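You operate a simulated robot arm through the tools that you are given. There is no shell and no other tool. Be economical: measure what you need, move in short steps, check, and stop when the job is done.

You run a simulated robot arm. Do the job below in one go: nothing can be reset, and whatever is moved stays where it is left.

## Task
Push the white machine drawer shut. Put the blue line card on the top of the long table away on the top of the bench. Put the short grey panel on the top of the wide white table. Put the brown carton marked "thread" from the top of the long table on the back edge of the bench. Pull the broom rack door open. Do these in any order.

Only the result counts: the job must be done as asked and must still hold three seconds after the hand-in. Knocking over, shifting, dropping, spilling or breaking anything else fails it.

## Robot
A 7-joint arm with a vacuum gripper on a trunk, on a base that drives. Base frame: it is fixed to the floor where the robot stands at the start and does not move with it; the origin is under the middle of the robot, x ahead of it, y to its left, z up. Lengths are in mm, angles in rad, forces in N, time in s.
With the tool pointing down near the work surface it reaches from about 100 to 640 mm from the robot's upright axis, wherever it stands. Its first joint turns from -2.007 to 2.007 rad. Places, roughly: back edge of the bench [-2900, 3300, 900]; blue line card [-5500, 2000, 1000]; broom rack door [-2200, -4300, 300]; brown carton [-3250, 500, 1000]; short grey panel [250, 250, 750]; top of the bench [-2800, 2500, 900]; top of the wide white table [1700, 500, 800]; white machine drawer [600, -100, 700]. Payload 2.55 kg.
Tool frame: the origin (TCP) lies in the middle of the cups' lips, and z points out of the cups. The gripper has 1 cup of 44 mm across, covering 44 by 44 mm (tool x, y); the bellows give 20 mm. With the vacuum on, a cup seals on a smooth face that it is pressed against (1 to 4 N); it does not hold porous or soft things. The pull reaches 55 N.
Orientation is that of the tool frame in the base frame, as a unit quaternion [w, x, y, z]. With the cups facing straight down, the tool's x points along the base's -x, its y along +y and its z along -z.

## Interface
- The arm moves only by the tool send_rows. Its argument "moves" is a list of rows, each an object of numbers (a shift or turn left out is 0, a gripper value left out holds the last): "wx", "wy", "wz": the turn, a rotation vector about the base's x, y, z in rad; "dx", "dy", "dz": the shift along the base's x, y, z in mm; "valve": the vacuum: 1 switches it on, -1 off. In form: [{"wx": .., "wy": .., "wz": .., "dx": .., "dy": .., "dz": .., "valve": ..}, ...]. A call has 1 to 8 rows; each row is the pose to reach, as a shift and turn from the pose commanded when the call began. Each row takes 0.2 s and may step no farther than 50 mm and 0.15 rad from the row before; otherwise, or with a gripper value out of range, the whole call is refused. Where a pose cannot be reached the arm comes as near as it can. A force on the tool above 40 N (or 10 N above the force at the start of the call, whichever is more), or a blocked arm, ends the call early, and 0.2 s more pass. The pull builds up within a second once a cup has sealed. Time passes only in rows, and 0.2 s behind the last, so rows that repeat a pose give it time. It gives the time, the measured TCP pose, the force on the tool (base axes) and the pull of the vacuum at its end, in the units of the frame above (readings bear some noise), with the torque about the TCP (base axes, N m) and any sound that the robot's microphone picked up, and new pictures: "views" is both (left out), scene, wrist or none.
- Cameras (640 x 400 px; columns grow to the right, rows downward): "scene" is now at [-0.8, 159.9, 1685.3]; the picture's right is [-0.27, -0.96, 0.00], its down [-0.87, 0.24, -0.43] and it looks along [0.41, -0.12, -0.90] (base axes); focal length 292 px, centre (320, 200). "wrist" rides on the gripper at [81, 6, -172] in the tool frame; the picture's right is [-0.08, 1.00, 0.00], its down [-0.89, -0.07, -0.45] and it looks along [-0.44, -0.04, 0.90] (tool axes); focal length 256 px, centre (320, 200). There is no depth. A picture from a camera that has moved, and an enlarged one, comes with that camera's place and axes in the base frame and with its lens.
- move_column(by): slides the trunk up (or, below 0, down) by that many mm; the arm and the scene camera ride with it, the base frame stays. It gives what a move gives, with no picture.
- roll_base(legs): drives the robot by 1 to 6 legs, each [ahead, left, turn to the left] in mm, mm and rad, along the robot's own axes; the way and the turn of a leg run together, so that a leg with both is an arc; at most 1500 mm and 3.142 rad a leg. The arm and the cameras ride along, it lands a little off, and it stops where it bumps. It gives what a move gives, and a new picture of the scene camera.
- head_to(pan, tilt): turns the head with the scene camera to pan (to the left, within 2.705 rad either way) and tilt (down, from -0.506 to 1.204), counted from straight ahead of the robot. It gives what a move gives, and a new picture of the scene camera.
- zoom(camera, box): a new picture of the part [left, top, right, bottom] of that camera's present view, enlarged. The clock stands still meanwhile.
- job_done(): hands the job in; it is judged then, once.

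Go step by step. Nothing tells you exact positions but the pictures and the camera data: compare them with the known pose of the tool, close in by small moves and look again before you grip or let go. The budget is 165 turns and 260 pictures, counting those below and the enlarged ones. Unless the task says otherwise, let go and move clear before handing in, and close with one line.

The tools are called after ">>>" as name(argument=value, ...) on one line, values as JSON. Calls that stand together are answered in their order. send_rows: Moves the arm, as the interface text tells. Its arguments: {"type":"object","properties":{"moves":{"type":"array"},"views":{"type":"string","enum":["both","scene","wrist","none"]}},"required":["moves"]} The other tools are called the same way: move_column (by) slides the trunk up or down; roll_base (legs) drives the base; head_to (pan, tilt) turns the head that bears the scene camera; zoom (camera, box) takes an enlarged picture of a part of a camera's view; job_done () hands the job in.

At the start:

```text
time_s: 0.0
position: [435.2, 97.1, 1076.2]
tcp_rot: [-0.001, -0.001, 1.0, 0.0]
force: [0.1, 0.3, 0.2]
wrist_torque: [0.01, -0.02, -0.03]
pull: 0.0
trunk travel left (down, up): [-800.0, 190.0]
robot x, y, heading: [-3.4, -1.4, 0.003]
head pan, tilt: [-0.271, 1.126]
```

scene: 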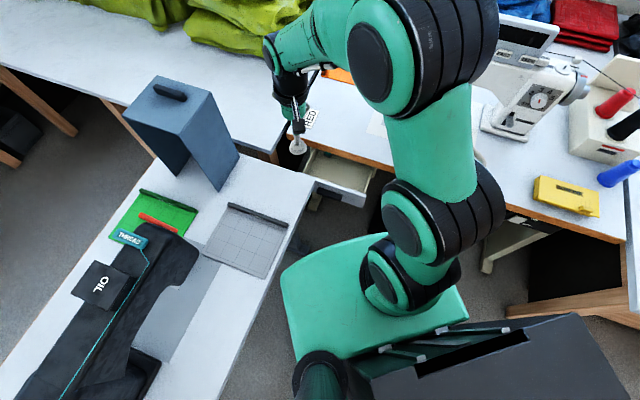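
wrist: 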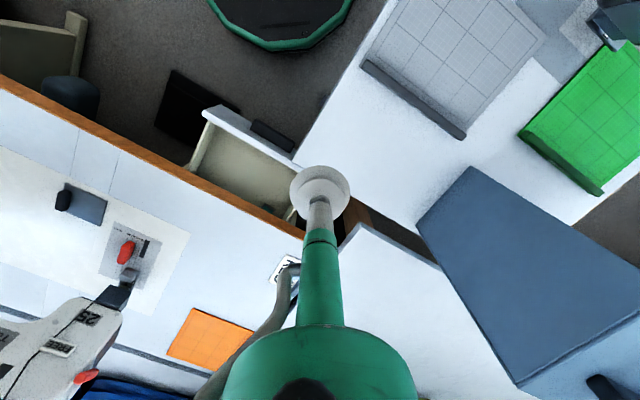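

I see a white table at left with panels, and the open drawer of the machine table ahead. I'll take closer looks before moving.

>>> zoom(camera="scene", box=[60, 120, 380, 320])

>>> zoom(camera="wrist", box=[160, 0, 640, 300])

>>> head_to(pan=0, tilt=0.5)

```text
2.00 times, centred on (220, 220) of scene
camera zoom: at [-0.8, 159.9, 1685.3], right [-0.27, -0.96, 0.0], down [-0.87, 0.24, -0.43], along [0.41, -0.12, -0.9], focal length 584 px, centre (520, 160)
```

zoom: 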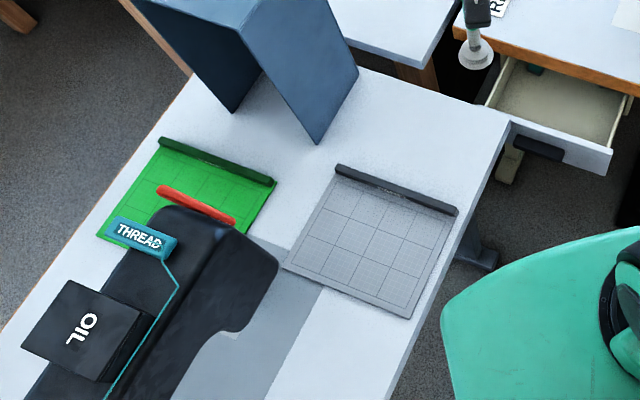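

```text
1.33 times, centred on (400, 150) of wrist
camera zoom: at [354.7, 103.0, 1248.0], right [0.08, 1.0, 0.0], down [0.89, -0.07, 0.45], along [0.44, -0.04, -0.9], focal length 341 px, centre (213, 267)
```

zoom: 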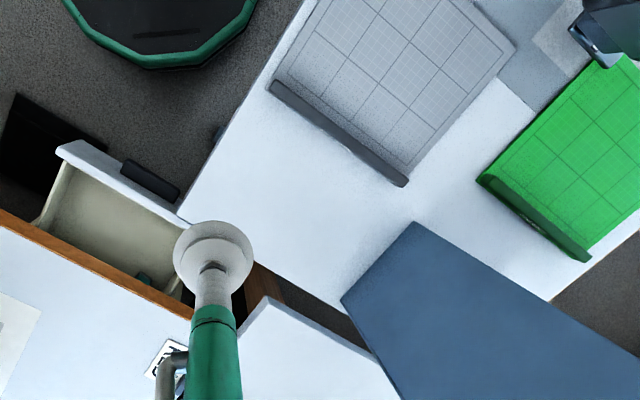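

```text
time_s: 1.0
position: [434.6, 96.5, 1075.9]
tcp_rot: [0.0, 0.0, 1.0, 0.0]
force: [0.2, -0.4, 0.2]
wrist_torque: [0.0, 0.01, -0.02]
pull: 0.0
trunk travel left (down, up): [-800.0, 190.0]
robot x, y, heading: [-1.3, -0.0, 0.004]
head pan, tilt: [0.0, 0.499]
camera scene: at [31.1, 176.2, 1734.6], right [0.0, -1.0, 0.0], down [-0.48, 0.0, -0.88], along [0.88, 0.0, -0.48], focal length 292 px, centre (320, 200)
```

scene: 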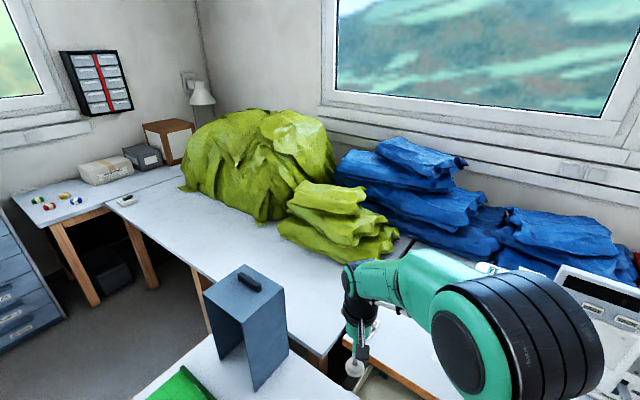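

The drawer sits open ahead with its face turned about 37° to the right, and the wide white table lies beyond with cloth on it. I'll look round to learn the room.

>>> head_to(pan=1.0, tilt=0.5)

>>> head_to(pan=2.0, tilt=0.35)

>>> head_to(pan=2.7, tilt=0.35)

>>> head_to(pan=-2.5, tilt=0.35)

>>> head_to(pan=-1.5, tilt=0.5)

>>> head_to(pan=-0.7, tilt=0.7)

```text
time_s: 2.3
position: [434.7, 96.7, 1074.6]
tcp_rot: [0.0, 0.0, 1.0, 0.001]
force: [0.5, -0.4, 0.1]
wrist_torque: [-0.02, -0.02, -0.01]
pull: 0.1
trunk travel left (down, up): [-800.0, 190.0]
robot x, y, heading: [-0.9, -0.6, 0.0]
head pan, tilt: [1.0, 0.499]
camera scene: at [-10.6, 252.8, 1734.7], right [0.84, -0.54, 0.0], down [-0.26, -0.4, -0.88], along [0.47, 0.74, -0.48], focal length 292 px, centre (320, 200)
```

scene: 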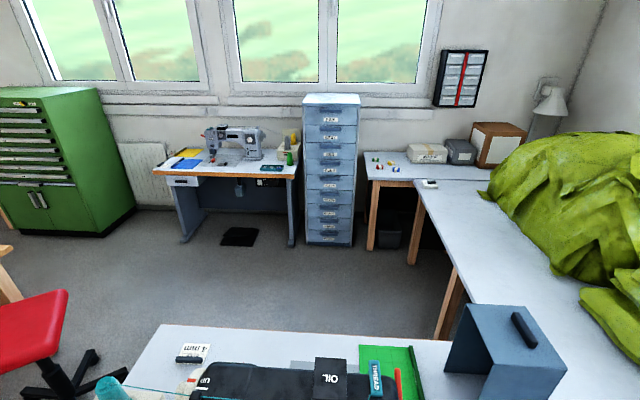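

```text
time_s: 3.6
position: [435.4, 95.8, 1076.1]
tcp_rot: [0.0, 0.0, 1.0, 0.0]
force: [-0.4, 0.5, -0.4]
wrist_torque: [-0.03, 0.01, 0.01]
pull: 0.1
trunk travel left (down, up): [-800.0, 190.0]
robot x, y, heading: [0.5, -2.2, 0.003]
head pan, tilt: [2.0, 0.351]
camera scene: at [-98.5, 261.0, 1748.4], right [0.91, 0.42, 0.0], down [0.14, -0.31, -0.94], along [-0.39, 0.85, -0.34], focal length 292 px, centre (320, 200)
```

scene: 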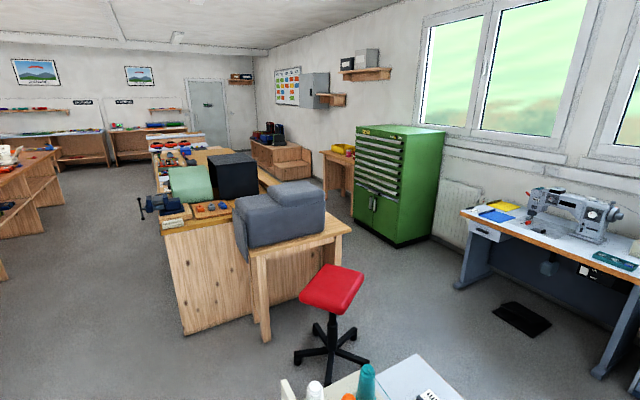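

```text
time_s: 4.6
position: [435.5, 95.7, 1075.0]
tcp_rot: [0.0, 0.0, 1.0, 0.0]
force: [0.3, 0.1, 0.4]
wrist_torque: [-0.02, 0.0, -0.01]
pull: 0.0
trunk travel left (down, up): [-800.0, 190.0]
robot x, y, heading: [1.8, 0.9, 0.003]
head pan, tilt: [2.7, 0.351]
camera scene: at [-144.0, 216.2, 1748.4], right [0.43, 0.9, 0.0], down [0.31, -0.15, -0.94], along [-0.85, 0.4, -0.34], focal length 292 px, centre (320, 200)
```

scene: 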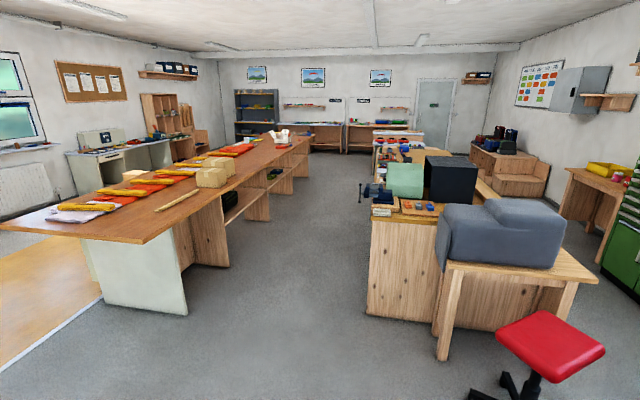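

```text
time_s: 8.7
position: [435.2, 96.7, 1075.2]
tcp_rot: [0.0, 0.0, 1.0, 0.0]
force: [0.2, -0.1, 0.3]
wrist_torque: [-0.01, 0.02, 0.03]
pull: 0.1
trunk travel left (down, up): [-800.0, 190.0]
robot x, y, heading: [-0.2, -4.9, 0.004]
head pan, tilt: [-2.499, 0.351]
camera scene: at [-134.4, 120.5, 1748.4], right [-0.6, 0.8, 0.0], down [0.28, 0.21, -0.94], along [-0.75, -0.56, -0.34], focal length 292 px, centre (320, 200)
```

scene: 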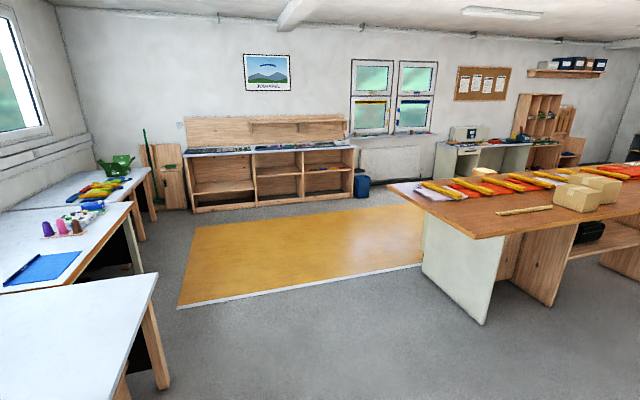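

```text
time_s: 10.0
position: [435.5, 96.5, 1075.4]
tcp_rot: [0.0, 0.0, 1.0, 0.0]
force: [0.2, -0.6, 0.7]
wrist_torque: [-0.02, 0.02, -0.02]
pull: 0.1
trunk travel left (down, up): [-800.0, 190.0]
robot x, y, heading: [1.1, 0.4, 0.003]
head pan, tilt: [-1.499, 0.499]
camera scene: at [-53.4, 85.5, 1734.7], right [-1.0, -0.07, 0.0], down [-0.03, 0.48, -0.88], along [0.06, -0.88, -0.48], focal length 292 px, centre (320, 200)
```

scene: 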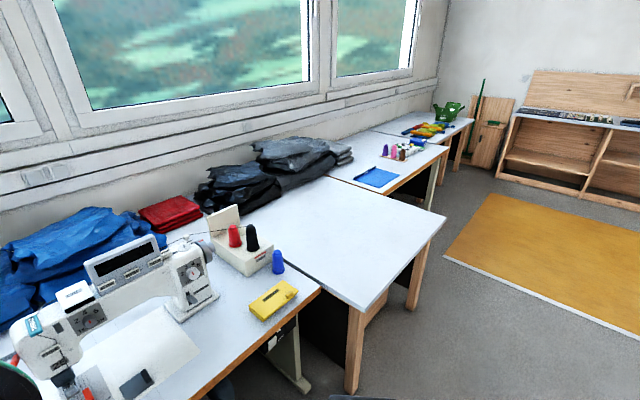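

```text
time_s: 11.1
position: [434.8, 96.2, 1074.8]
tcp_rot: [0.001, 0.001, 1.0, 0.0]
force: [-0.1, -0.1, 0.3]
wrist_torque: [-0.02, -0.02, 0.0]
pull: 0.1
trunk travel left (down, up): [-800.0, 190.0]
robot x, y, heading: [-1.3, -4.9, 0.0]
head pan, tilt: [-0.7, 0.7]
camera scene: at [5.1, 121.5, 1717.0], right [-0.64, -0.76, 0.0], down [-0.49, 0.42, -0.77], along [0.58, -0.49, -0.64], focal length 292 px, centre (320, 200)
```

scene: 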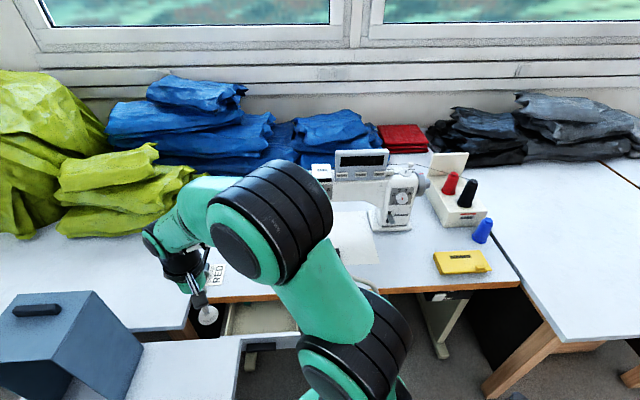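

Now I know the room. I'll start with the drawer: tip the tool toward the drawer face and place it in front, still high.

>>> send_rows(moves=[{"wx": -0.09, "wy": -0.12, "dx": -5, "dy": -15}, {"wx": -0.18, "wy": -0.24, "dx": -15, "dy": -30}, {"wx": -0.27, "wy": -0.36, "dx": -25, "dy": -45}, {"wx": -0.36, "wy": -0.48, "dx": -35, "dy": -60}, {"wx": -0.45, "wy": -0.6, "dx": -45, "dy": -75}, {"wx": -0.54, "wy": -0.72, "dx": -55, "dy": -90}, {"wx": -0.63, "wy": -0.84, "dx": -65, "dy": -105}, {"wx": -0.7, "wy": -0.94, "dx": -75, "dy": -117}])

>>> head_to(pan=-0.1, tilt=1.1)

```text
time_s: 12.9
position: [373.8, -3.5, 1073.6]
tcp_rot: [0.373, 0.0, 0.885, -0.279]
force: [-0.7, -0.1, 0.1]
wrist_torque: [-0.01, -0.02, 0.05]
pull: 0.1
out of reach, approached as far as the arm can: row 7, 8
trunk travel left (down, up): [-800.0, 190.0]
robot x, y, heading: [0.0, 0.9, 0.001]
head pan, tilt: [-0.7, 0.7]
camera scene: at [3.6, 120.3, 1717.1], right [-0.64, -0.76, 0.0], down [-0.49, 0.42, -0.77], along [0.59, -0.49, -0.64], focal length 292 px, centre (320, 200)
camera wrist: at [202.7, 70.2, 1114.7], right [0.27, 0.86, -0.44], down [0.33, 0.35, 0.88], along [0.9, -0.38, -0.2], focal length 256 px, centre (320, 200)
```

scene: 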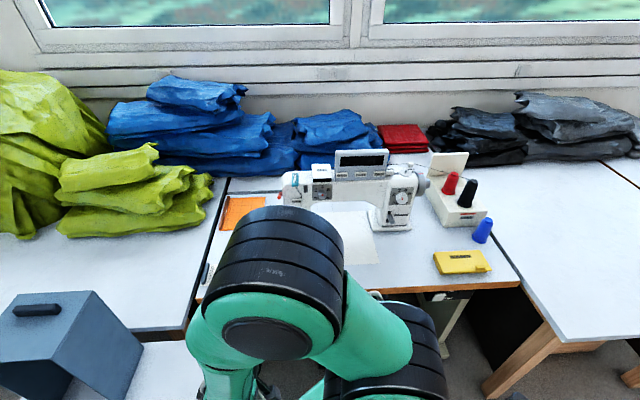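
wrist: 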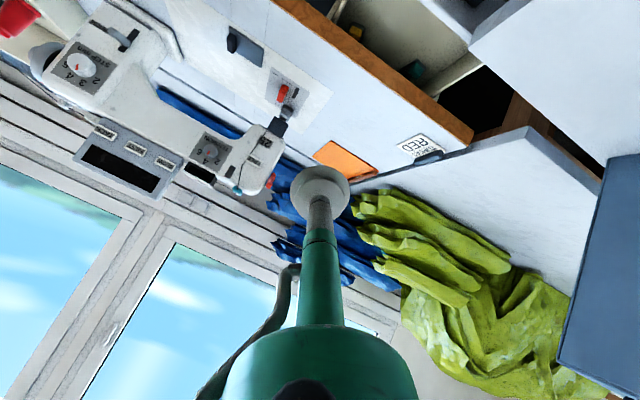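

```text
time_s: 13.9
position: [374.2, -2.3, 1073.1]
tcp_rot: [0.372, -0.001, 0.885, -0.279]
force: [0.1, -0.5, -0.6]
wrist_torque: [0.0, 0.02, 0.01]
pull: 0.1
trunk travel left (down, up): [-800.0, 190.0]
robot x, y, heading: [1.2, 1.9, -0.007]
head pan, tilt: [-0.099, 1.1]
camera scene: at [2.9, 169.9, 1687.0], right [-0.1, -0.99, 0.0], down [-0.89, 0.09, -0.45], along [0.45, -0.05, -0.89], focal length 292 px, centre (320, 200)
```

scene: 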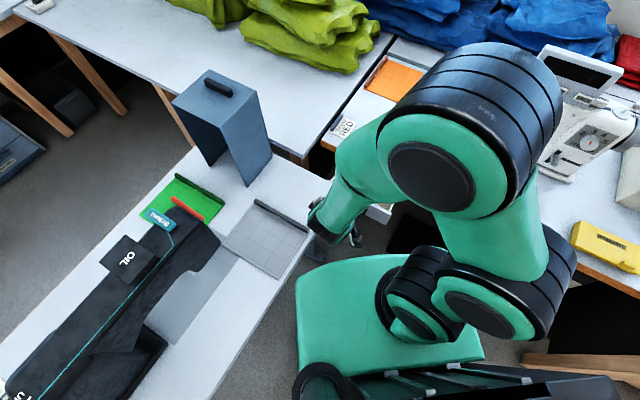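

The tool points about 55° off straight-down toward the drawer. I'll lower the trunk and check with the wrist camera.

>>> move_column(by=-220)

>>> send_rows(moves=[{"dx": 0}], views="both")

```text
time_s: 16.2
position: [374.7, -1.7, 854.4]
tcp_rot: [0.372, -0.001, 0.885, -0.28]
force: [0.4, 1.0, 0.2]
wrist_torque: [-0.02, -0.03, 0.08]
pull: 0.1
trunk travel left (down, up): [-580.0, 410.0]
robot x, y, heading: [-0.5, -2.3, -0.001]
head pan, tilt: [-0.099, 1.1]
```

```text
time_s: 16.6
position: [374.1, -2.6, 854.5]
tcp_rot: [0.372, 0.0, 0.885, -0.28]
force: [0.4, -0.4, 0.0]
wrist_torque: [0.01, 0.02, -0.01]
pull: 0.1
trunk travel left (down, up): [-580.0, 410.0]
robot x, y, heading: [-0.2, 0.4, -0.003]
head pan, tilt: [-0.099, 1.1]
camera scene: at [2.9, 170.0, 1467.0], right [-0.1, -1.0, 0.0], down [-0.89, 0.09, -0.45], along [0.45, -0.05, -0.89], focal length 292 px, centre (320, 200)
camera wrist: at [203.8, 71.2, 894.5], right [0.27, 0.86, -0.44], down [0.34, 0.35, 0.88], along [0.9, -0.38, -0.2], focal length 256 px, centre (320, 200)
```

scene: 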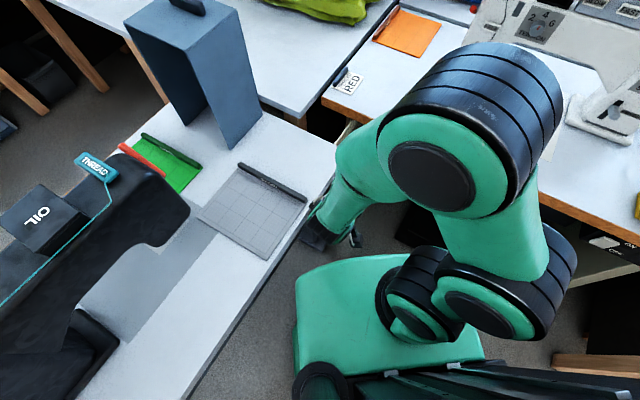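
wrist: 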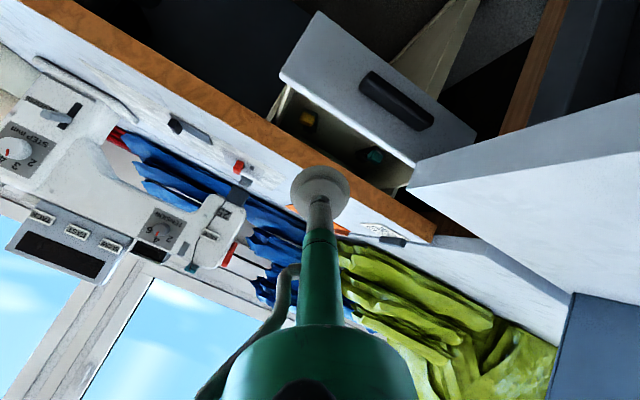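

The drawer's handle is centred near (470,-7,688), top edge near z 735. I'll lower to about z 700 and look before pushing along (0.82,-0.57).

>>> send_rows(moves=[{"dx": 5, "dy": -20}], views="none")

>>> move_column(by=-152)

>>> send_rows(moves=[{"dx": 0}], views="both")

```text
time_s: 17.0
position: [379.3, -22.0, 853.6]
tcp_rot: [0.371, 0.0, 0.885, -0.28]
force: [0.5, -0.9, 0.1]
wrist_torque: [0.04, 0.02, 0.02]
pull: 0.2
trunk travel left (down, up): [-580.0, 410.0]
robot x, y, heading: [2.4, -0.5, 0.001]
head pan, tilt: [-0.099, 1.1]
```

```text
time_s: 18.8
position: [379.9, -22.2, 701.0]
tcp_rot: [0.372, -0.001, 0.885, -0.278]
force: [0.8, -0.5, -0.4]
wrist_torque: [0.03, -0.01, -0.01]
pull: 0.1
trunk travel left (down, up): [-428.0, 562.0]
robot x, y, heading: [2.5, -3.1, 0.001]
head pan, tilt: [-0.099, 1.1]
```

```text
time_s: 19.2
position: [379.5, -22.3, 700.5]
tcp_rot: [0.372, 0.0, 0.885, -0.28]
force: [-0.6, -0.8, 0.8]
wrist_torque: [-0.04, 0.01, -0.02]
pull: 0.0
trunk travel left (down, up): [-428.0, 562.0]
robot x, y, heading: [-1.2, -0.2, 0.001]
head pan, tilt: [-0.099, 1.1]
camera scene: at [2.9, 170.0, 1315.0], right [-0.1, -1.0, 0.0], down [-0.89, 0.09, -0.45], along [0.45, -0.05, -0.89], focal length 292 px, centre (320, 200)
camera wrist: at [208.8, 52.3, 742.4], right [0.27, 0.86, -0.44], down [0.34, 0.35, 0.88], along [0.9, -0.38, -0.2], focal length 256 px, centre (320, 200)
```

scene: 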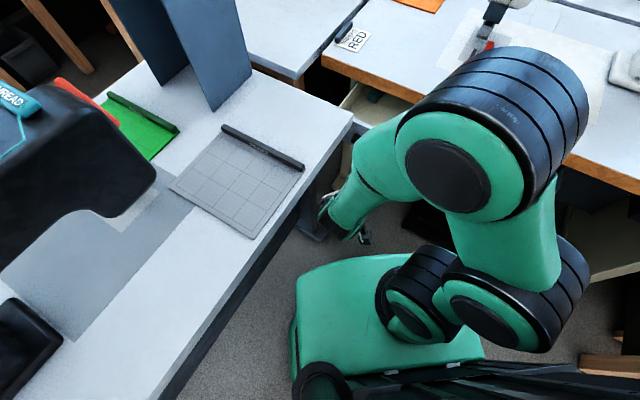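
wrist: 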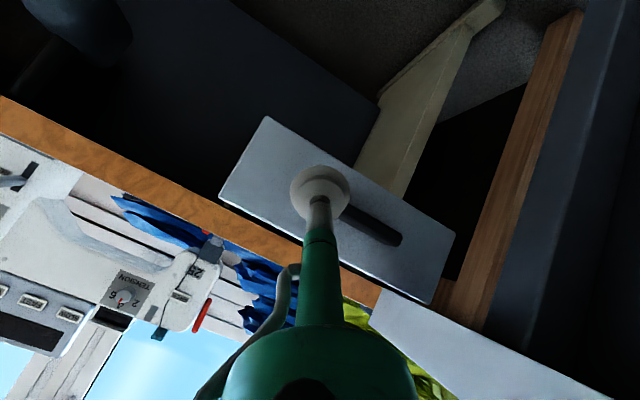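

The whole drawer face is visible with the cup right in front of it. I'll push along (0.8,-0.6).

>>> send_rows(moves=[{"dx": 16, "dy": -12}, {"dx": 32, "dy": -24}, {"dx": 44, "dy": -33}, {"dx": 56, "dy": -42}, {"dx": 68, "dy": -51}, {"dx": 80, "dy": -60}, {"dx": 92, "dy": -69}, {"dx": 104, "dy": -78}], views="wrist")

```text
time_s: 21.0
position: [484.3, -99.1, 701.5]
tcp_rot: [0.372, -0.001, 0.885, -0.28]
force: [-0.8, 1.3, 0.3]
wrist_torque: [0.01, 0.0, 0.05]
pull: 0.1
trunk travel left (down, up): [-428.0, 562.0]
robot x, y, heading: [-0.7, 0.9, 0.002]
head pan, tilt: [-0.099, 1.1]
camera wrist: at [313.0, -25.4, 742.7], right [0.26, 0.86, -0.44], down [0.34, 0.35, 0.88], along [0.9, -0.38, -0.2], focal length 256 px, centre (320, 200)
```

wrist: 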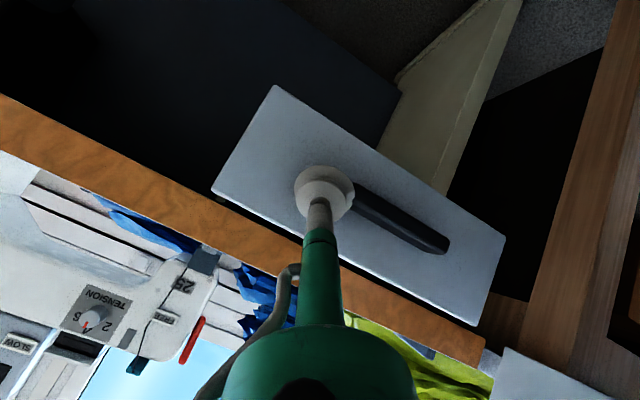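

The cup appears to be just about at the face. I'll keep pushing.

>>> send_rows(moves=[{"dx": 12, "dy": -9}, {"dx": 24, "dy": -18}, {"dx": 36, "dy": -27}, {"dx": 48, "dy": -36}, {"dx": 60, "dy": -45}, {"dx": 72, "dy": -54}, {"dx": 80, "dy": -60}, {"dx": 88, "dy": -66}], views="wrist")

```text
time_s: 22.4
position: [546.8, -147.8, 691.7]
tcp_rot: [0.364, -0.005, 0.89, -0.275]
force: [-12.4, 7.4, 3.1]
wrist_torque: [-0.15, -0.15, 0.13]
pull: 0.1
trunk travel left (down, up): [-428.0, 562.0]
robot x, y, heading: [-3.3, -0.9, 0.0]
head pan, tilt: [-0.099, 1.1]
stopped in row 7: the force on the tool passed its limit (the readings are from after the stop); the commanded pose is now the measured one
camera wrist: at [377.2, -75.5, 737.8], right [0.25, 0.86, -0.44], down [0.35, 0.34, 0.87], along [0.9, -0.37, -0.22], focal length 256 px, centre (320, 200)
```

wrist: 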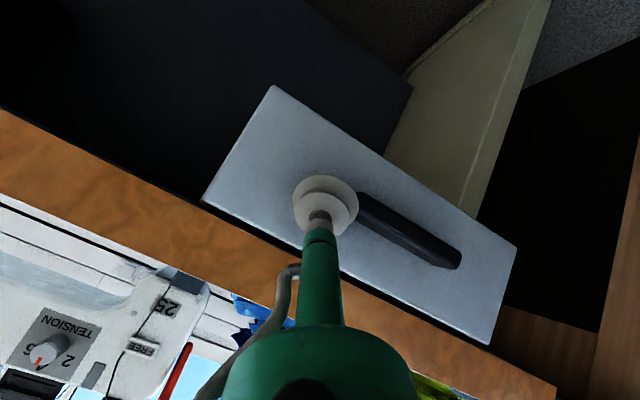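

The push met a firm stop after about 130 mm of travel, which fits a closed drawer. I'll back off and check.

>>> send_rows(moves=[{"dx": -30, "dy": 22}, {"dx": -64, "dy": 48}, {"dx": -96, "dy": 72}], views="wrist")

>>> head_to(pan=-0.35, tilt=0.95)

```text
time_s: 23.2
position: [453.5, -78.0, 695.2]
tcp_rot: [0.366, -0.003, 0.889, -0.276]
force: [0.8, -0.8, 0.5]
wrist_torque: [0.03, 0.01, -0.01]
pull: 0.1
trunk travel left (down, up): [-428.0, 562.0]
robot x, y, heading: [-2.2, 0.0, -0.002]
head pan, tilt: [-0.099, 1.1]
camera wrist: at [284.2, -4.4, 738.9], right [0.25, 0.86, -0.44], down [0.35, 0.34, 0.87], along [0.9, -0.37, -0.21], focal length 256 px, centre (320, 200)
```

wrist: 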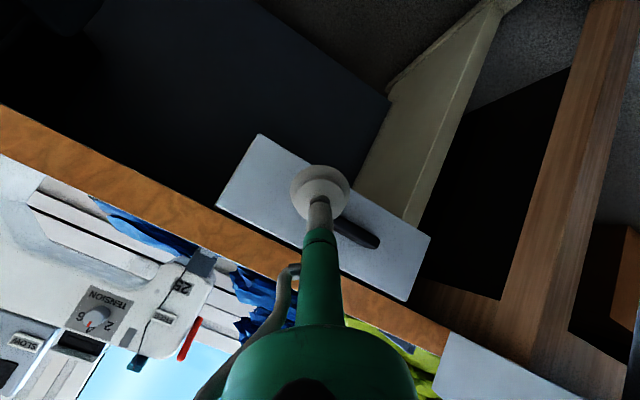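

```text
time_s: 24.0
position: [456.2, -77.6, 693.6]
tcp_rot: [0.365, -0.003, 0.889, -0.277]
force: [-0.2, 0.7, -0.1]
wrist_torque: [-0.01, 0.02, 0.01]
pull: 0.1
trunk travel left (down, up): [-428.0, 562.0]
robot x, y, heading: [2.0, -0.7, 0.004]
head pan, tilt: [-0.351, 0.949]
camera scene: at [7.9, 151.6, 1325.2], right [-0.34, -0.94, 0.0], down [-0.76, 0.28, -0.58], along [0.55, -0.2, -0.81], focal length 292 px, centre (320, 200)
```

scene: 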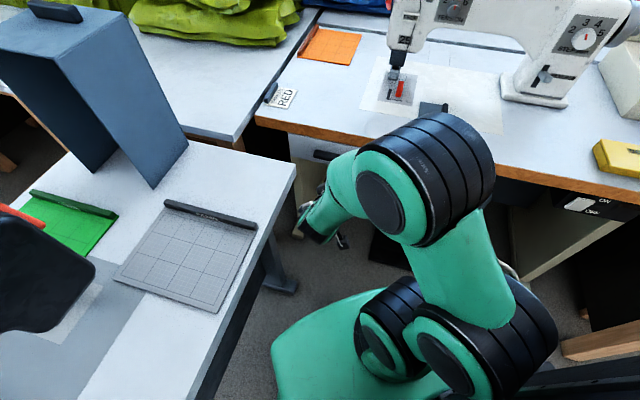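

The drawer face now sits flush under the table edge, so it is shut. Next, the grey panel (centre near (352,315), table top about z 774): raise, turn the tool down and go above it.

>>> send_rows(moves=[{"dx": -30, "dy": 22}], views="none")

>>> move_column(by=330)

>>> send_rows(moves=[{"wx": 0.08, "wy": 0.11, "dx": 0, "dy": 20}, {"wx": 0.165, "wy": 0.22, "dx": 0, "dy": 40}, {"wx": 0.25, "wy": 0.33, "dx": 0, "dy": 60}, {"wx": 0.33, "wy": 0.44, "dx": 0, "dy": 90}, {"wx": 0.41, "wy": 0.55, "dx": 0, "dy": 120}, {"wx": 0.495, "wy": 0.66, "dx": -10, "dy": 160}, {"wx": 0.571, "wy": 0.762, "dx": -20, "dy": 205}, {"wx": 0.571, "wy": 0.762, "dx": -30, "dy": 250}], views="none")

>>> send_rows(moves=[{"dx": -10, "dy": 45}, {"dx": -20, "dy": 90}, {"dx": -31, "dy": 112}], views="both")

```text
time_s: 24.4
position: [425.3, -56.3, 695.7]
tcp_rot: [0.365, -0.004, 0.889, -0.277]
force: [0.3, -0.8, -0.5]
wrist_torque: [0.01, -0.01, -0.01]
pull: 0.1
trunk travel left (down, up): [-428.0, 562.0]
robot x, y, heading: [1.7, 1.7, 0.005]
head pan, tilt: [-0.351, 0.949]
```

```text
time_s: 27.6
position: [425.4, -55.7, 1025.0]
tcp_rot: [0.366, -0.004, 0.889, -0.275]
force: [0.1, 1.2, 0.8]
wrist_torque: [-0.03, -0.01, -0.01]
pull: 0.0
trunk travel left (down, up): [-758.0, 232.0]
robot x, y, heading: [2.0, 4.7, 0.001]
head pan, tilt: [-0.351, 0.949]
```

```text
time_s: 29.4
position: [395.5, 196.4, 1023.2]
tcp_rot: [0.0, -0.003, 1.0, 0.0]
force: [-0.3, -0.9, 0.3]
wrist_torque: [-0.06, -0.02, -0.03]
pull: 0.1
trunk travel left (down, up): [-758.0, 232.0]
robot x, y, heading: [-1.6, 2.1, 0.003]
head pan, tilt: [-0.351, 0.949]
```

```text
time_s: 30.2
position: [363.1, 308.4, 1023.5]
tcp_rot: [0.0, -0.003, 1.0, 0.0]
force: [-0.7, -0.8, 0.9]
wrist_torque: [0.01, 0.0, 0.02]
pull: 0.0
trunk travel left (down, up): [-758.0, 232.0]
robot x, y, heading: [0.7, 3.2, 0.003]
head pan, tilt: [-0.351, 0.949]
camera scene: at [7.5, 152.3, 1655.1], right [-0.34, -0.94, 0.0], down [-0.76, 0.28, -0.58], along [0.55, -0.2, -0.81], focal length 292 px, centre (320, 200)
camera wrist: at [282.7, 314.0, 1197.0], right [0.07, 1.0, 0.0], down [0.89, -0.06, 0.45], along [0.44, -0.03, -0.9], focal length 256 px, centre (320, 200)
```

scene: 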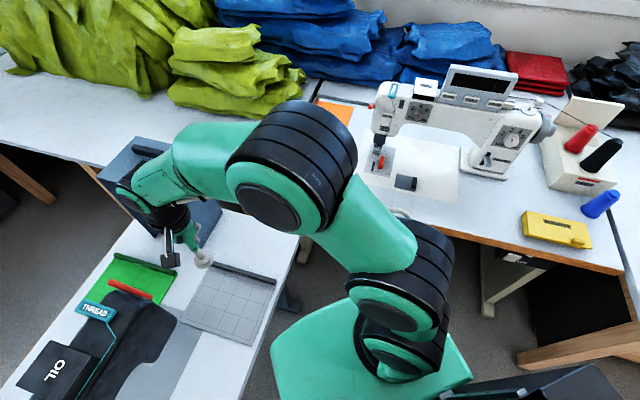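
wrist: 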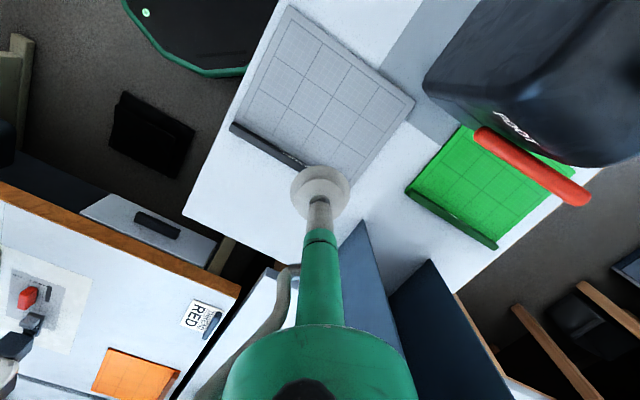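

The panel centre checks out near (340,310). I'll shift slightly and lower the trunk to just above it.

>>> send_rows(moves=[{"dx": -16, "dy": 0}], views="none")

>>> move_column(by=-200)

>>> send_rows(moves=[{"dx": 0}], views="both")

```text
time_s: 30.6
position: [346.9, 307.4, 1024.2]
tcp_rot: [0.0, -0.004, 1.0, 0.0]
force: [-0.1, -0.5, -0.7]
wrist_torque: [0.03, 0.01, 0.03]
pull: 0.0
trunk travel left (down, up): [-758.0, 232.0]
robot x, y, heading: [0.8, -1.9, -0.0]
head pan, tilt: [-0.351, 0.949]
```

```text
time_s: 32.8
position: [347.9, 307.8, 824.2]
tcp_rot: [0.0, -0.003, 1.0, -0.001]
force: [0.1, -0.5, 0.7]
wrist_torque: [-0.01, -0.01, 0.01]
pull: 0.1
trunk travel left (down, up): [-558.0, 432.0]
robot x, y, heading: [-2.2, 2.1, 0.006]
head pan, tilt: [-0.351, 0.949]
```

```text
time_s: 33.2
position: [348.2, 307.0, 825.5]
tcp_rot: [0.0, -0.004, 1.0, -0.001]
force: [0.4, 0.1, -0.4]
wrist_torque: [0.02, 0.01, -0.01]
pull: 0.0
trunk travel left (down, up): [-558.0, 432.0]
robot x, y, heading: [0.3, -0.3, -0.001]
head pan, tilt: [-0.351, 0.949]
camera scene: at [7.9, 151.6, 1455.2], right [-0.34, -0.94, 0.0], down [-0.76, 0.28, -0.58], along [0.55, -0.2, -0.81], focal length 292 px, centre (320, 200)
camera wrist: at [267.1, 312.8, 997.4], right [0.07, 1.0, 0.0], down [0.89, -0.06, 0.45], along [0.44, -0.03, -0.9], focal length 256 px, centre (320, 200)
```

scene: 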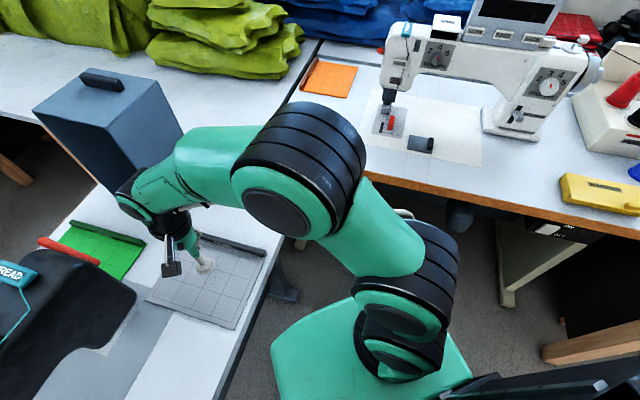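
wrist: 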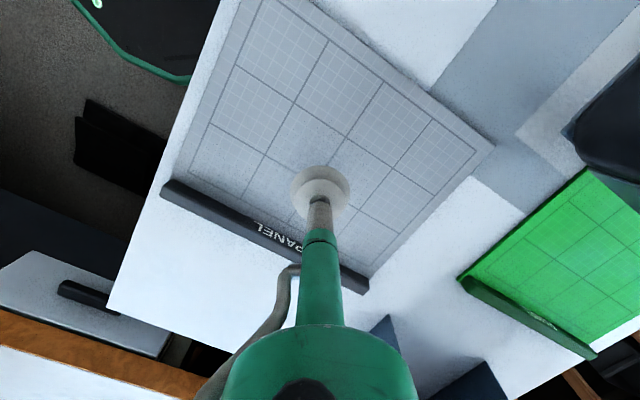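

The cup is over the panel's centre (it's labelled PANEL). I'll lower gently with the vacuum on.

>>> send_rows(moves=[{"dz": -15, "valve": 1}, {"dz": -28}, {"dz": -36}, {"dz": -42}, {"dz": -47}, {"dz": -51}, {"dz": -54}, {"dz": -54}], views="wrist")

```text
time_s: 34.5
position: [343.5, 306.9, 784.1]
tcp_rot: [0.001, -0.004, 1.0, 0.001]
force: [-8.7, -8.0, 18.5]
wrist_torque: [-0.23, 0.15, -0.03]
pull: 55.0
trunk travel left (down, up): [-558.0, 432.0]
robot x, y, heading: [-3.5, -0.2, 0.002]
head pan, tilt: [-0.351, 0.949]
stopped in row 6: the force on the tool passed its limit (the readings are from after the stop); the commanded pose is now the measured one
camera wrist: at [264.7, 311.1, 954.8], right [0.07, 1.0, 0.0], down [0.89, -0.07, 0.45], along [0.45, -0.03, -0.89], focal length 256 px, centre (320, 200)
```

wrist: 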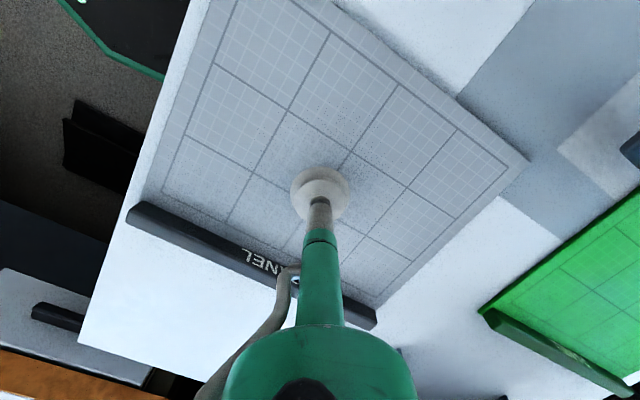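

Sealed at full pull. I'll lift slowly.

>>> send_rows(moves=[{"dz": 10}, {"dz": 25}, {"dz": 45}, {"dz": 70}, {"dz": 100}], views="both")

```text
time_s: 35.7
position: [343.1, 303.4, 869.7]
tcp_rot: [0.0, -0.004, 1.0, -0.001]
force: [0.1, 0.7, -3.2]
wrist_torque: [-0.4, -0.16, -0.11]
pull: 54.6
out of reach, approached as far as the arm can: row 5
trunk travel left (down, up): [-558.0, 432.0]
robot x, y, heading: [-3.0, 2.5, 0.004]
head pan, tilt: [-0.351, 0.949]
camera scene: at [6.8, 150.5, 1455.3], right [-0.34, -0.94, 0.0], down [-0.76, 0.28, -0.58], along [0.55, -0.2, -0.81], focal length 292 px, centre (320, 200)
camera wrist: at [262.1, 309.0, 1040.5], right [0.07, 1.0, 0.0], down [0.89, -0.06, 0.45], along [0.44, -0.03, -0.9], focal length 256 px, centre (320, 200)
```

scene: 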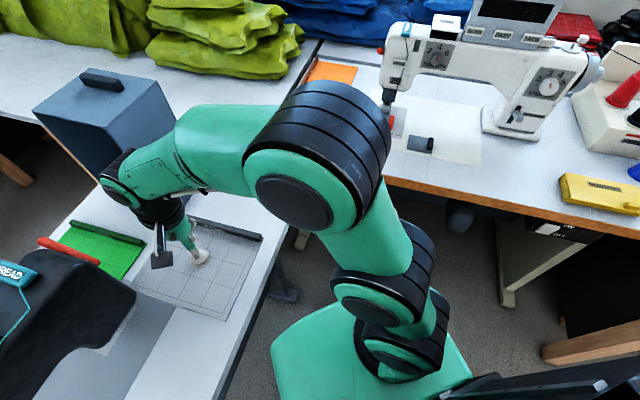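
wrist: 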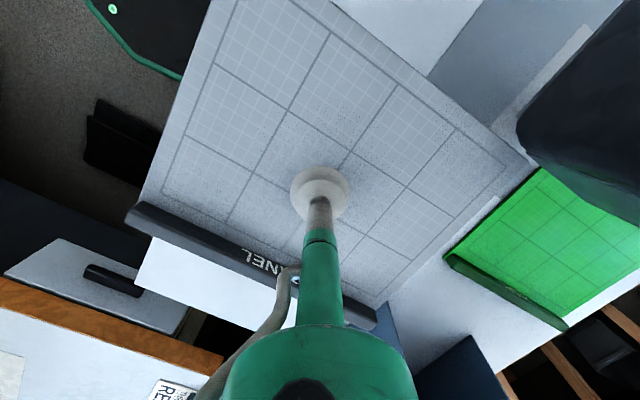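

The panel is held (about 3 N). I'll raise the trunk, then study the way round.

>>> move_column(by=330)

>>> head_to(pan=1.5, tilt=0.9)

>>> head_to(pan=2.3, tilt=0.9)

```text
time_s: 39.0
position: [344.2, 304.5, 1198.3]
tcp_rot: [0.001, -0.004, 1.0, 0.002]
force: [0.1, -0.4, -1.3]
wrist_torque: [-0.08, 0.03, 0.02]
pull: 54.6
trunk travel left (down, up): [-888.0, 102.0]
robot x, y, heading: [-3.1, -2.7, -0.005]
head pan, tilt: [-0.351, 0.949]
```

```text
time_s: 40.8
position: [343.4, 304.4, 1199.0]
tcp_rot: [0.002, -0.004, 1.0, 0.002]
force: [0.6, 0.1, -1.8]
wrist_torque: [-0.09, 0.03, -0.01]
pull: 54.2
trunk travel left (down, up): [-888.0, 102.0]
robot x, y, heading: [-0.6, 0.5, 0.002]
head pan, tilt: [1.499, 0.901]
camera scene: at [-55.5, 251.5, 1788.8], right [1.0, -0.07, 0.0], down [-0.06, -0.78, -0.62], along [0.04, 0.62, -0.78], focal length 292 px, centre (320, 200)
```

scene: 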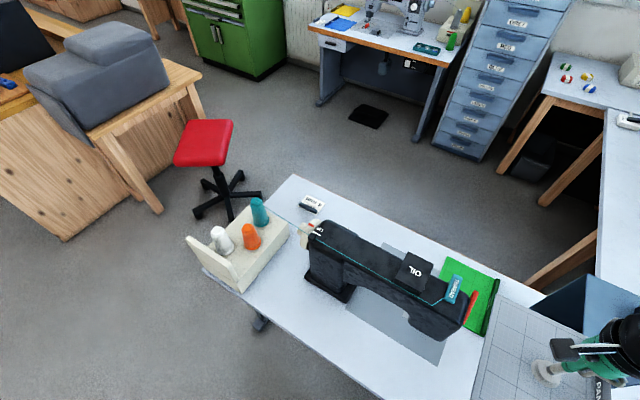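

```text
time_s: 41.9
position: [344.3, 304.3, 1198.9]
tcp_rot: [0.002, -0.003, 1.0, 0.001]
force: [0.5, 0.3, 0.5]
wrist_torque: [-0.08, 0.0, 0.02]
pull: 54.7
trunk travel left (down, up): [-888.0, 102.0]
robot x, y, heading: [1.1, -4.3, -0.001]
head pan, tilt: [2.3, 0.901]
camera scene: at [-111.2, 232.5, 1788.8], right [0.75, 0.67, 0.0], down [0.52, -0.58, -0.62], along [-0.41, 0.46, -0.78], focal length 292 px, centre (320, 200)
```

scene: 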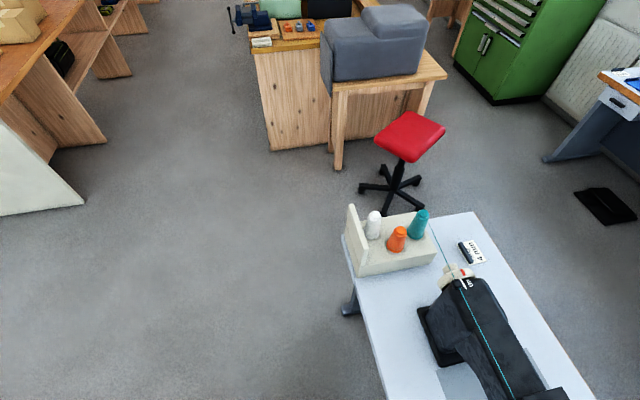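

The panel is clear and high. The way round: back off, pass between the table's end (corner about (-113,1219)) and the red stool (about (-692,1773)) at heading 0.91. I'll drive the first part.

>>> roll_base(legs=[[-200, -150, 0], [-700, 100, 0], [0, 650, 0], [0, 0, 0.912]])

>>> head_to(pan=0.3, tilt=1.0)

```text
time_s: 52.9
position: [-921.1, 1077.8, 1199.5]
tcp_rot: [0.001, -0.449, 0.894, 0.003]
force: [-1.0, -0.2, 0.4]
wrist_torque: [-0.06, -0.09, 0.02]
pull: 54.5
trunk travel left (down, up): [-888.0, 102.0]
robot x, y, heading: [-888.1, 618.2, 0.923]
head pan, tilt: [2.3, 0.901]
camera scene: at [-1138.9, 670.1, 1788.8], right [-0.08, 1.0, 0.0], down [0.78, 0.07, -0.62], along [-0.62, -0.05, -0.78], focal length 292 px, centre (320, 200)
```

scene: 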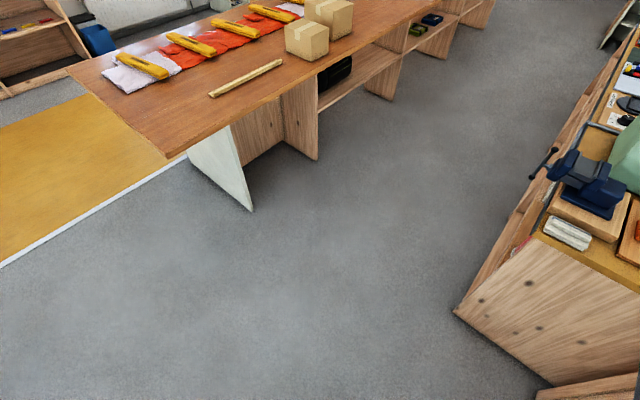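

```text
time_s: 54.8
position: [-920.5, 1077.1, 1200.8]
tcp_rot: [0.0, -0.449, 0.893, 0.003]
force: [-0.1, -0.3, -0.5]
wrist_torque: [-0.02, -0.03, 0.0]
pull: 55.1
trunk travel left (down, up): [-888.0, 102.0]
robot x, y, heading: [-887.3, 620.3, 0.93]
head pan, tilt: [0.3, 1.0]
camera scene: at [-1040.1, 742.1, 1781.6], right [0.94, -0.34, 0.0], down [-0.28, -0.79, -0.54], along [0.18, 0.51, -0.84], focal length 292 px, centre (320, 200)
```

scene: 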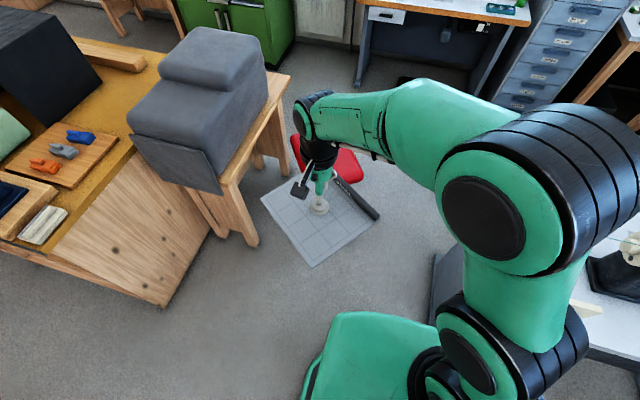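

I'm at (-888,619) heading 0.93. One look to verify the gap before passing.

>>> head_to(pan=-0.15, tilt=0.75)

>>> head_to(pan=-0.8, tilt=0.9)

```text
time_s: 55.7
position: [-921.5, 1076.7, 1198.2]
tcp_rot: [0.001, -0.449, 0.893, 0.003]
force: [-1.0, -0.4, -0.7]
wrist_torque: [-0.03, -0.05, 0.01]
pull: 55.1
trunk travel left (down, up): [-888.0, 102.0]
robot x, y, heading: [-888.4, 617.0, 0.922]
head pan, tilt: [-0.15, 0.75]
camera scene: at [-1004.5, 734.6, 1800.7], right [0.7, -0.71, 0.0], down [-0.49, -0.48, -0.73], along [0.52, 0.51, -0.68], focal length 292 px, centre (320, 200)
```

scene: 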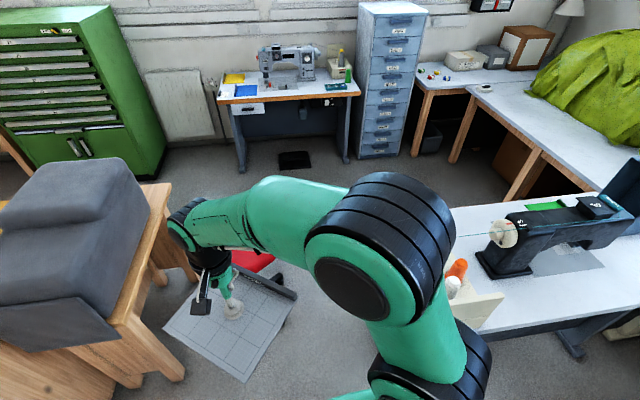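

```text
time_s: 56.8
position: [-922.6, 1078.2, 1198.8]
tcp_rot: [0.0, -0.449, 0.893, 0.002]
force: [-0.3, -0.3, 0.5]
wrist_torque: [-0.04, -0.08, 0.02]
pull: 55.3
trunk travel left (down, up): [-888.0, 102.0]
robot x, y, heading: [-887.0, 617.3, 0.918]
head pan, tilt: [-0.799, 0.901]
camera scene: at [-988.7, 686.1, 1788.8], right [0.13, -0.99, 0.0], down [-0.78, -0.1, -0.62], along [0.62, 0.08, -0.78], focal length 292 px, centre (320, 200)
```

scene: 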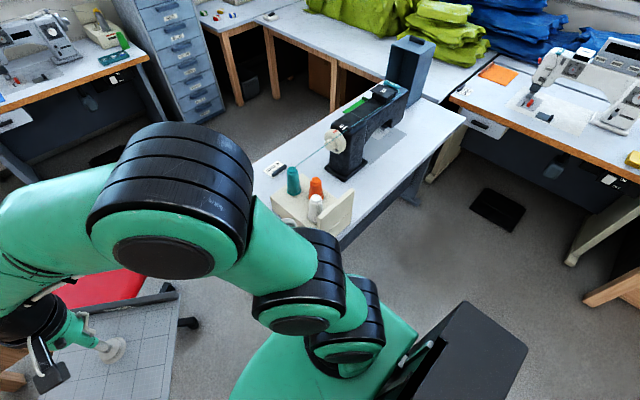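

The base is too wide for the gap by the stool, so I'll instead use the corner of the wide table that's reachable from the machine side. I'll drive back, raise the load first, and turn to face the machine table.

>>> move_column(by=100)

>>> roll_base(legs=[[0, 0, -0.92], [0, -650, 0], [880, -120, 0], [0, 0, -0.64]])

>>> head_to(pan=0.6, tilt=0.9)

```text
time_s: 58.1
position: [-922.1, 1078.8, 1299.4]
tcp_rot: [0.001, -0.45, 0.893, 0.002]
force: [0.2, 0.6, -0.9]
wrist_torque: [-0.05, -0.04, 0.01]
pull: 55.5
trunk travel left (down, up): [-988.0, 2.0]
robot x, y, heading: [-885.6, 622.6, 0.924]
head pan, tilt: [-0.799, 0.901]
```

```text
time_s: 70.1
position: [465.6, -92.1, 1298.5]
tcp_rot: [0.002, 0.303, 0.953, 0.001]
force: [-0.5, -0.1, 0.0]
wrist_torque: [-0.09, 0.01, 0.0]
pull: 55.3
trunk travel left (down, up): [-988.0, 2.0]
robot x, y, heading: [7.7, -138.3, -0.626]
head pan, tilt: [-0.799, 0.901]
camera scene: at [73.6, -35.1, 1888.8], right [-0.99, -0.15, 0.0], down [-0.12, 0.78, -0.62], along [0.09, -0.61, -0.78], focal length 292 px, centre (320, 200)
```

scene: 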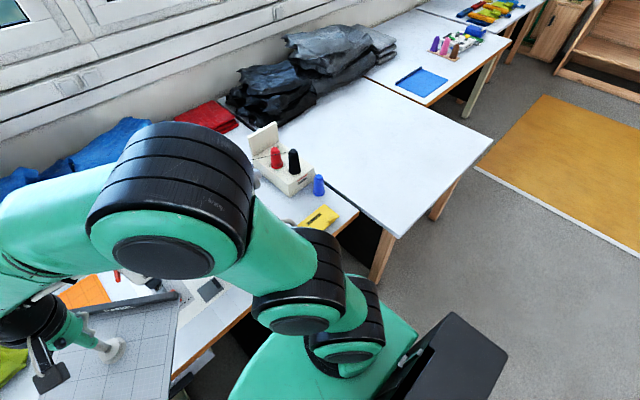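

```text
time_s: 71.6
position: [466.6, -93.2, 1298.5]
tcp_rot: [0.002, 0.303, 0.953, 0.001]
force: [-0.9, 0.3, -0.8]
wrist_torque: [-0.07, 0.05, -0.01]
pull: 55.0
trunk travel left (down, up): [-988.0, 2.0]
robot x, y, heading: [4.0, -138.3, -0.625]
head pan, tilt: [0.6, 0.901]
camera scene: at [137.9, 37.8, 1888.8], right [-0.02, -1.0, 0.0], down [-0.78, 0.02, -0.62], along [0.62, -0.01, -0.78], focal length 292 px, centre (320, 200)
```

scene: 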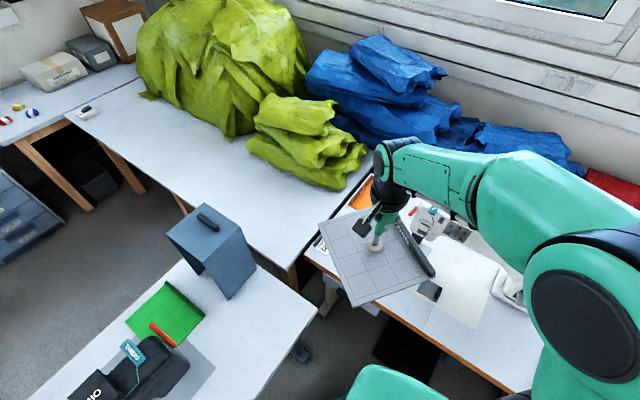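

I see the free strip at the near corner of the wide table (corner about (670,156)), before the green cloth. I'll drive closer between the tables, keeping the load high.

>>> roll_base(legs=[[216, 172, 0]])

```text
time_s: 73.6
position: [740.5, -74.8, 1299.6]
tcp_rot: [0.001, 0.301, 0.954, 0.002]
force: [0.1, -0.3, 0.7]
wrist_torque: [-0.05, 0.07, 0.02]
pull: 54.8
trunk travel left (down, up): [-988.0, 2.0]
robot x, y, heading: [283.9, -122.1, -0.618]
head pan, tilt: [0.6, 0.901]
camera scene: at [412.1, 53.9, 1888.8], right [-0.02, -1.0, 0.0], down [-0.78, 0.01, -0.62], along [0.62, -0.01, -0.78], focal length 292 px, centre (320, 200)
```

scene: 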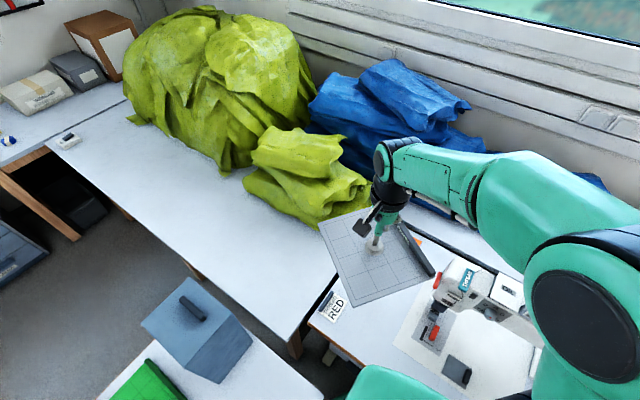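

The corner is near (655,162). I'll swing the panel over to about (811,195), turning it square with the table, still high.

>>> send_rows(moves=[{"dx": 10, "dy": 40, "wz": 0.1}, {"dx": 20, "dy": 80, "wz": 0.2}, {"dx": 30, "dy": 120, "wz": 0.3}, {"dx": 40, "dy": 160, "wz": 0.4}, {"dx": 50, "dy": 200, "wz": 0.5}, {"dx": 60, "dy": 240, "wz": 0.6}, {"dx": 70, "dy": 270, "wz": 0.63}], views="both")

```text
time_s: 75.2
position: [755.8, 160.4, 1238.4]
tcp_rot: [0.019, -0.008, 1.0, 0.015]
force: [0.6, 0.2, -0.3]
wrist_torque: [-0.06, 0.03, 0.02]
pull: 55.4
out of reach, approached as far as the arm can: row 1, 2, 3, 4, 5, 6, 7
trunk travel left (down, up): [-988.0, 2.0]
robot x, y, heading: [282.4, -124.4, -0.621]
head pan, tilt: [0.6, 0.901]
camera scene: at [411.8, 55.4, 1888.7], right [-0.02, -1.0, 0.0], down [-0.78, 0.01, -0.62], along [0.62, -0.01, -0.78], focal length 292 px, centre (320, 200)
camera wrist: at [669.7, 160.9, 1409.0], right [0.06, 1.0, 0.03], down [0.88, -0.07, 0.48], along [0.48, 0.0, -0.88], focal length 256 px, centre (320, 200)
```

scene: 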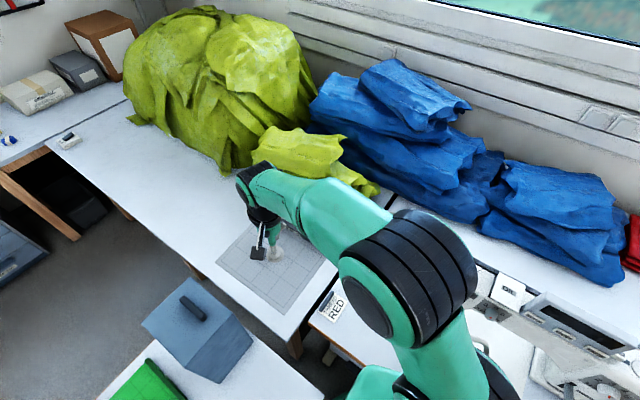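
wrist: 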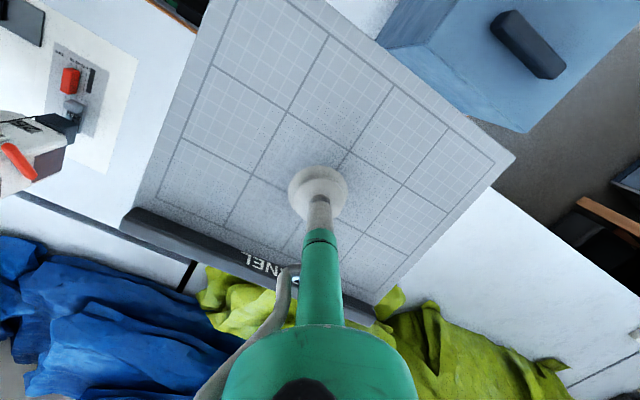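

The arm can reach farther when lower, so I'll lower the tool while extending toward the target.

>>> send_rows(moves=[{"dz": -30}, {"dz": -60}, {"dz": -90}, {"dz": -110}], views="none")

```text
time_s: 76.2
position: [756.3, 154.7, 1129.2]
tcp_rot: [0.002, -0.009, 1.0, 0.001]
force: [0.6, -0.2, -0.3]
wrist_torque: [-0.08, 0.0, 0.0]
pull: 55.0
trunk travel left (down, up): [-988.0, 2.0]
robot x, y, heading: [282.3, -119.2, -0.62]
head pan, tilt: [0.6, 0.901]
```

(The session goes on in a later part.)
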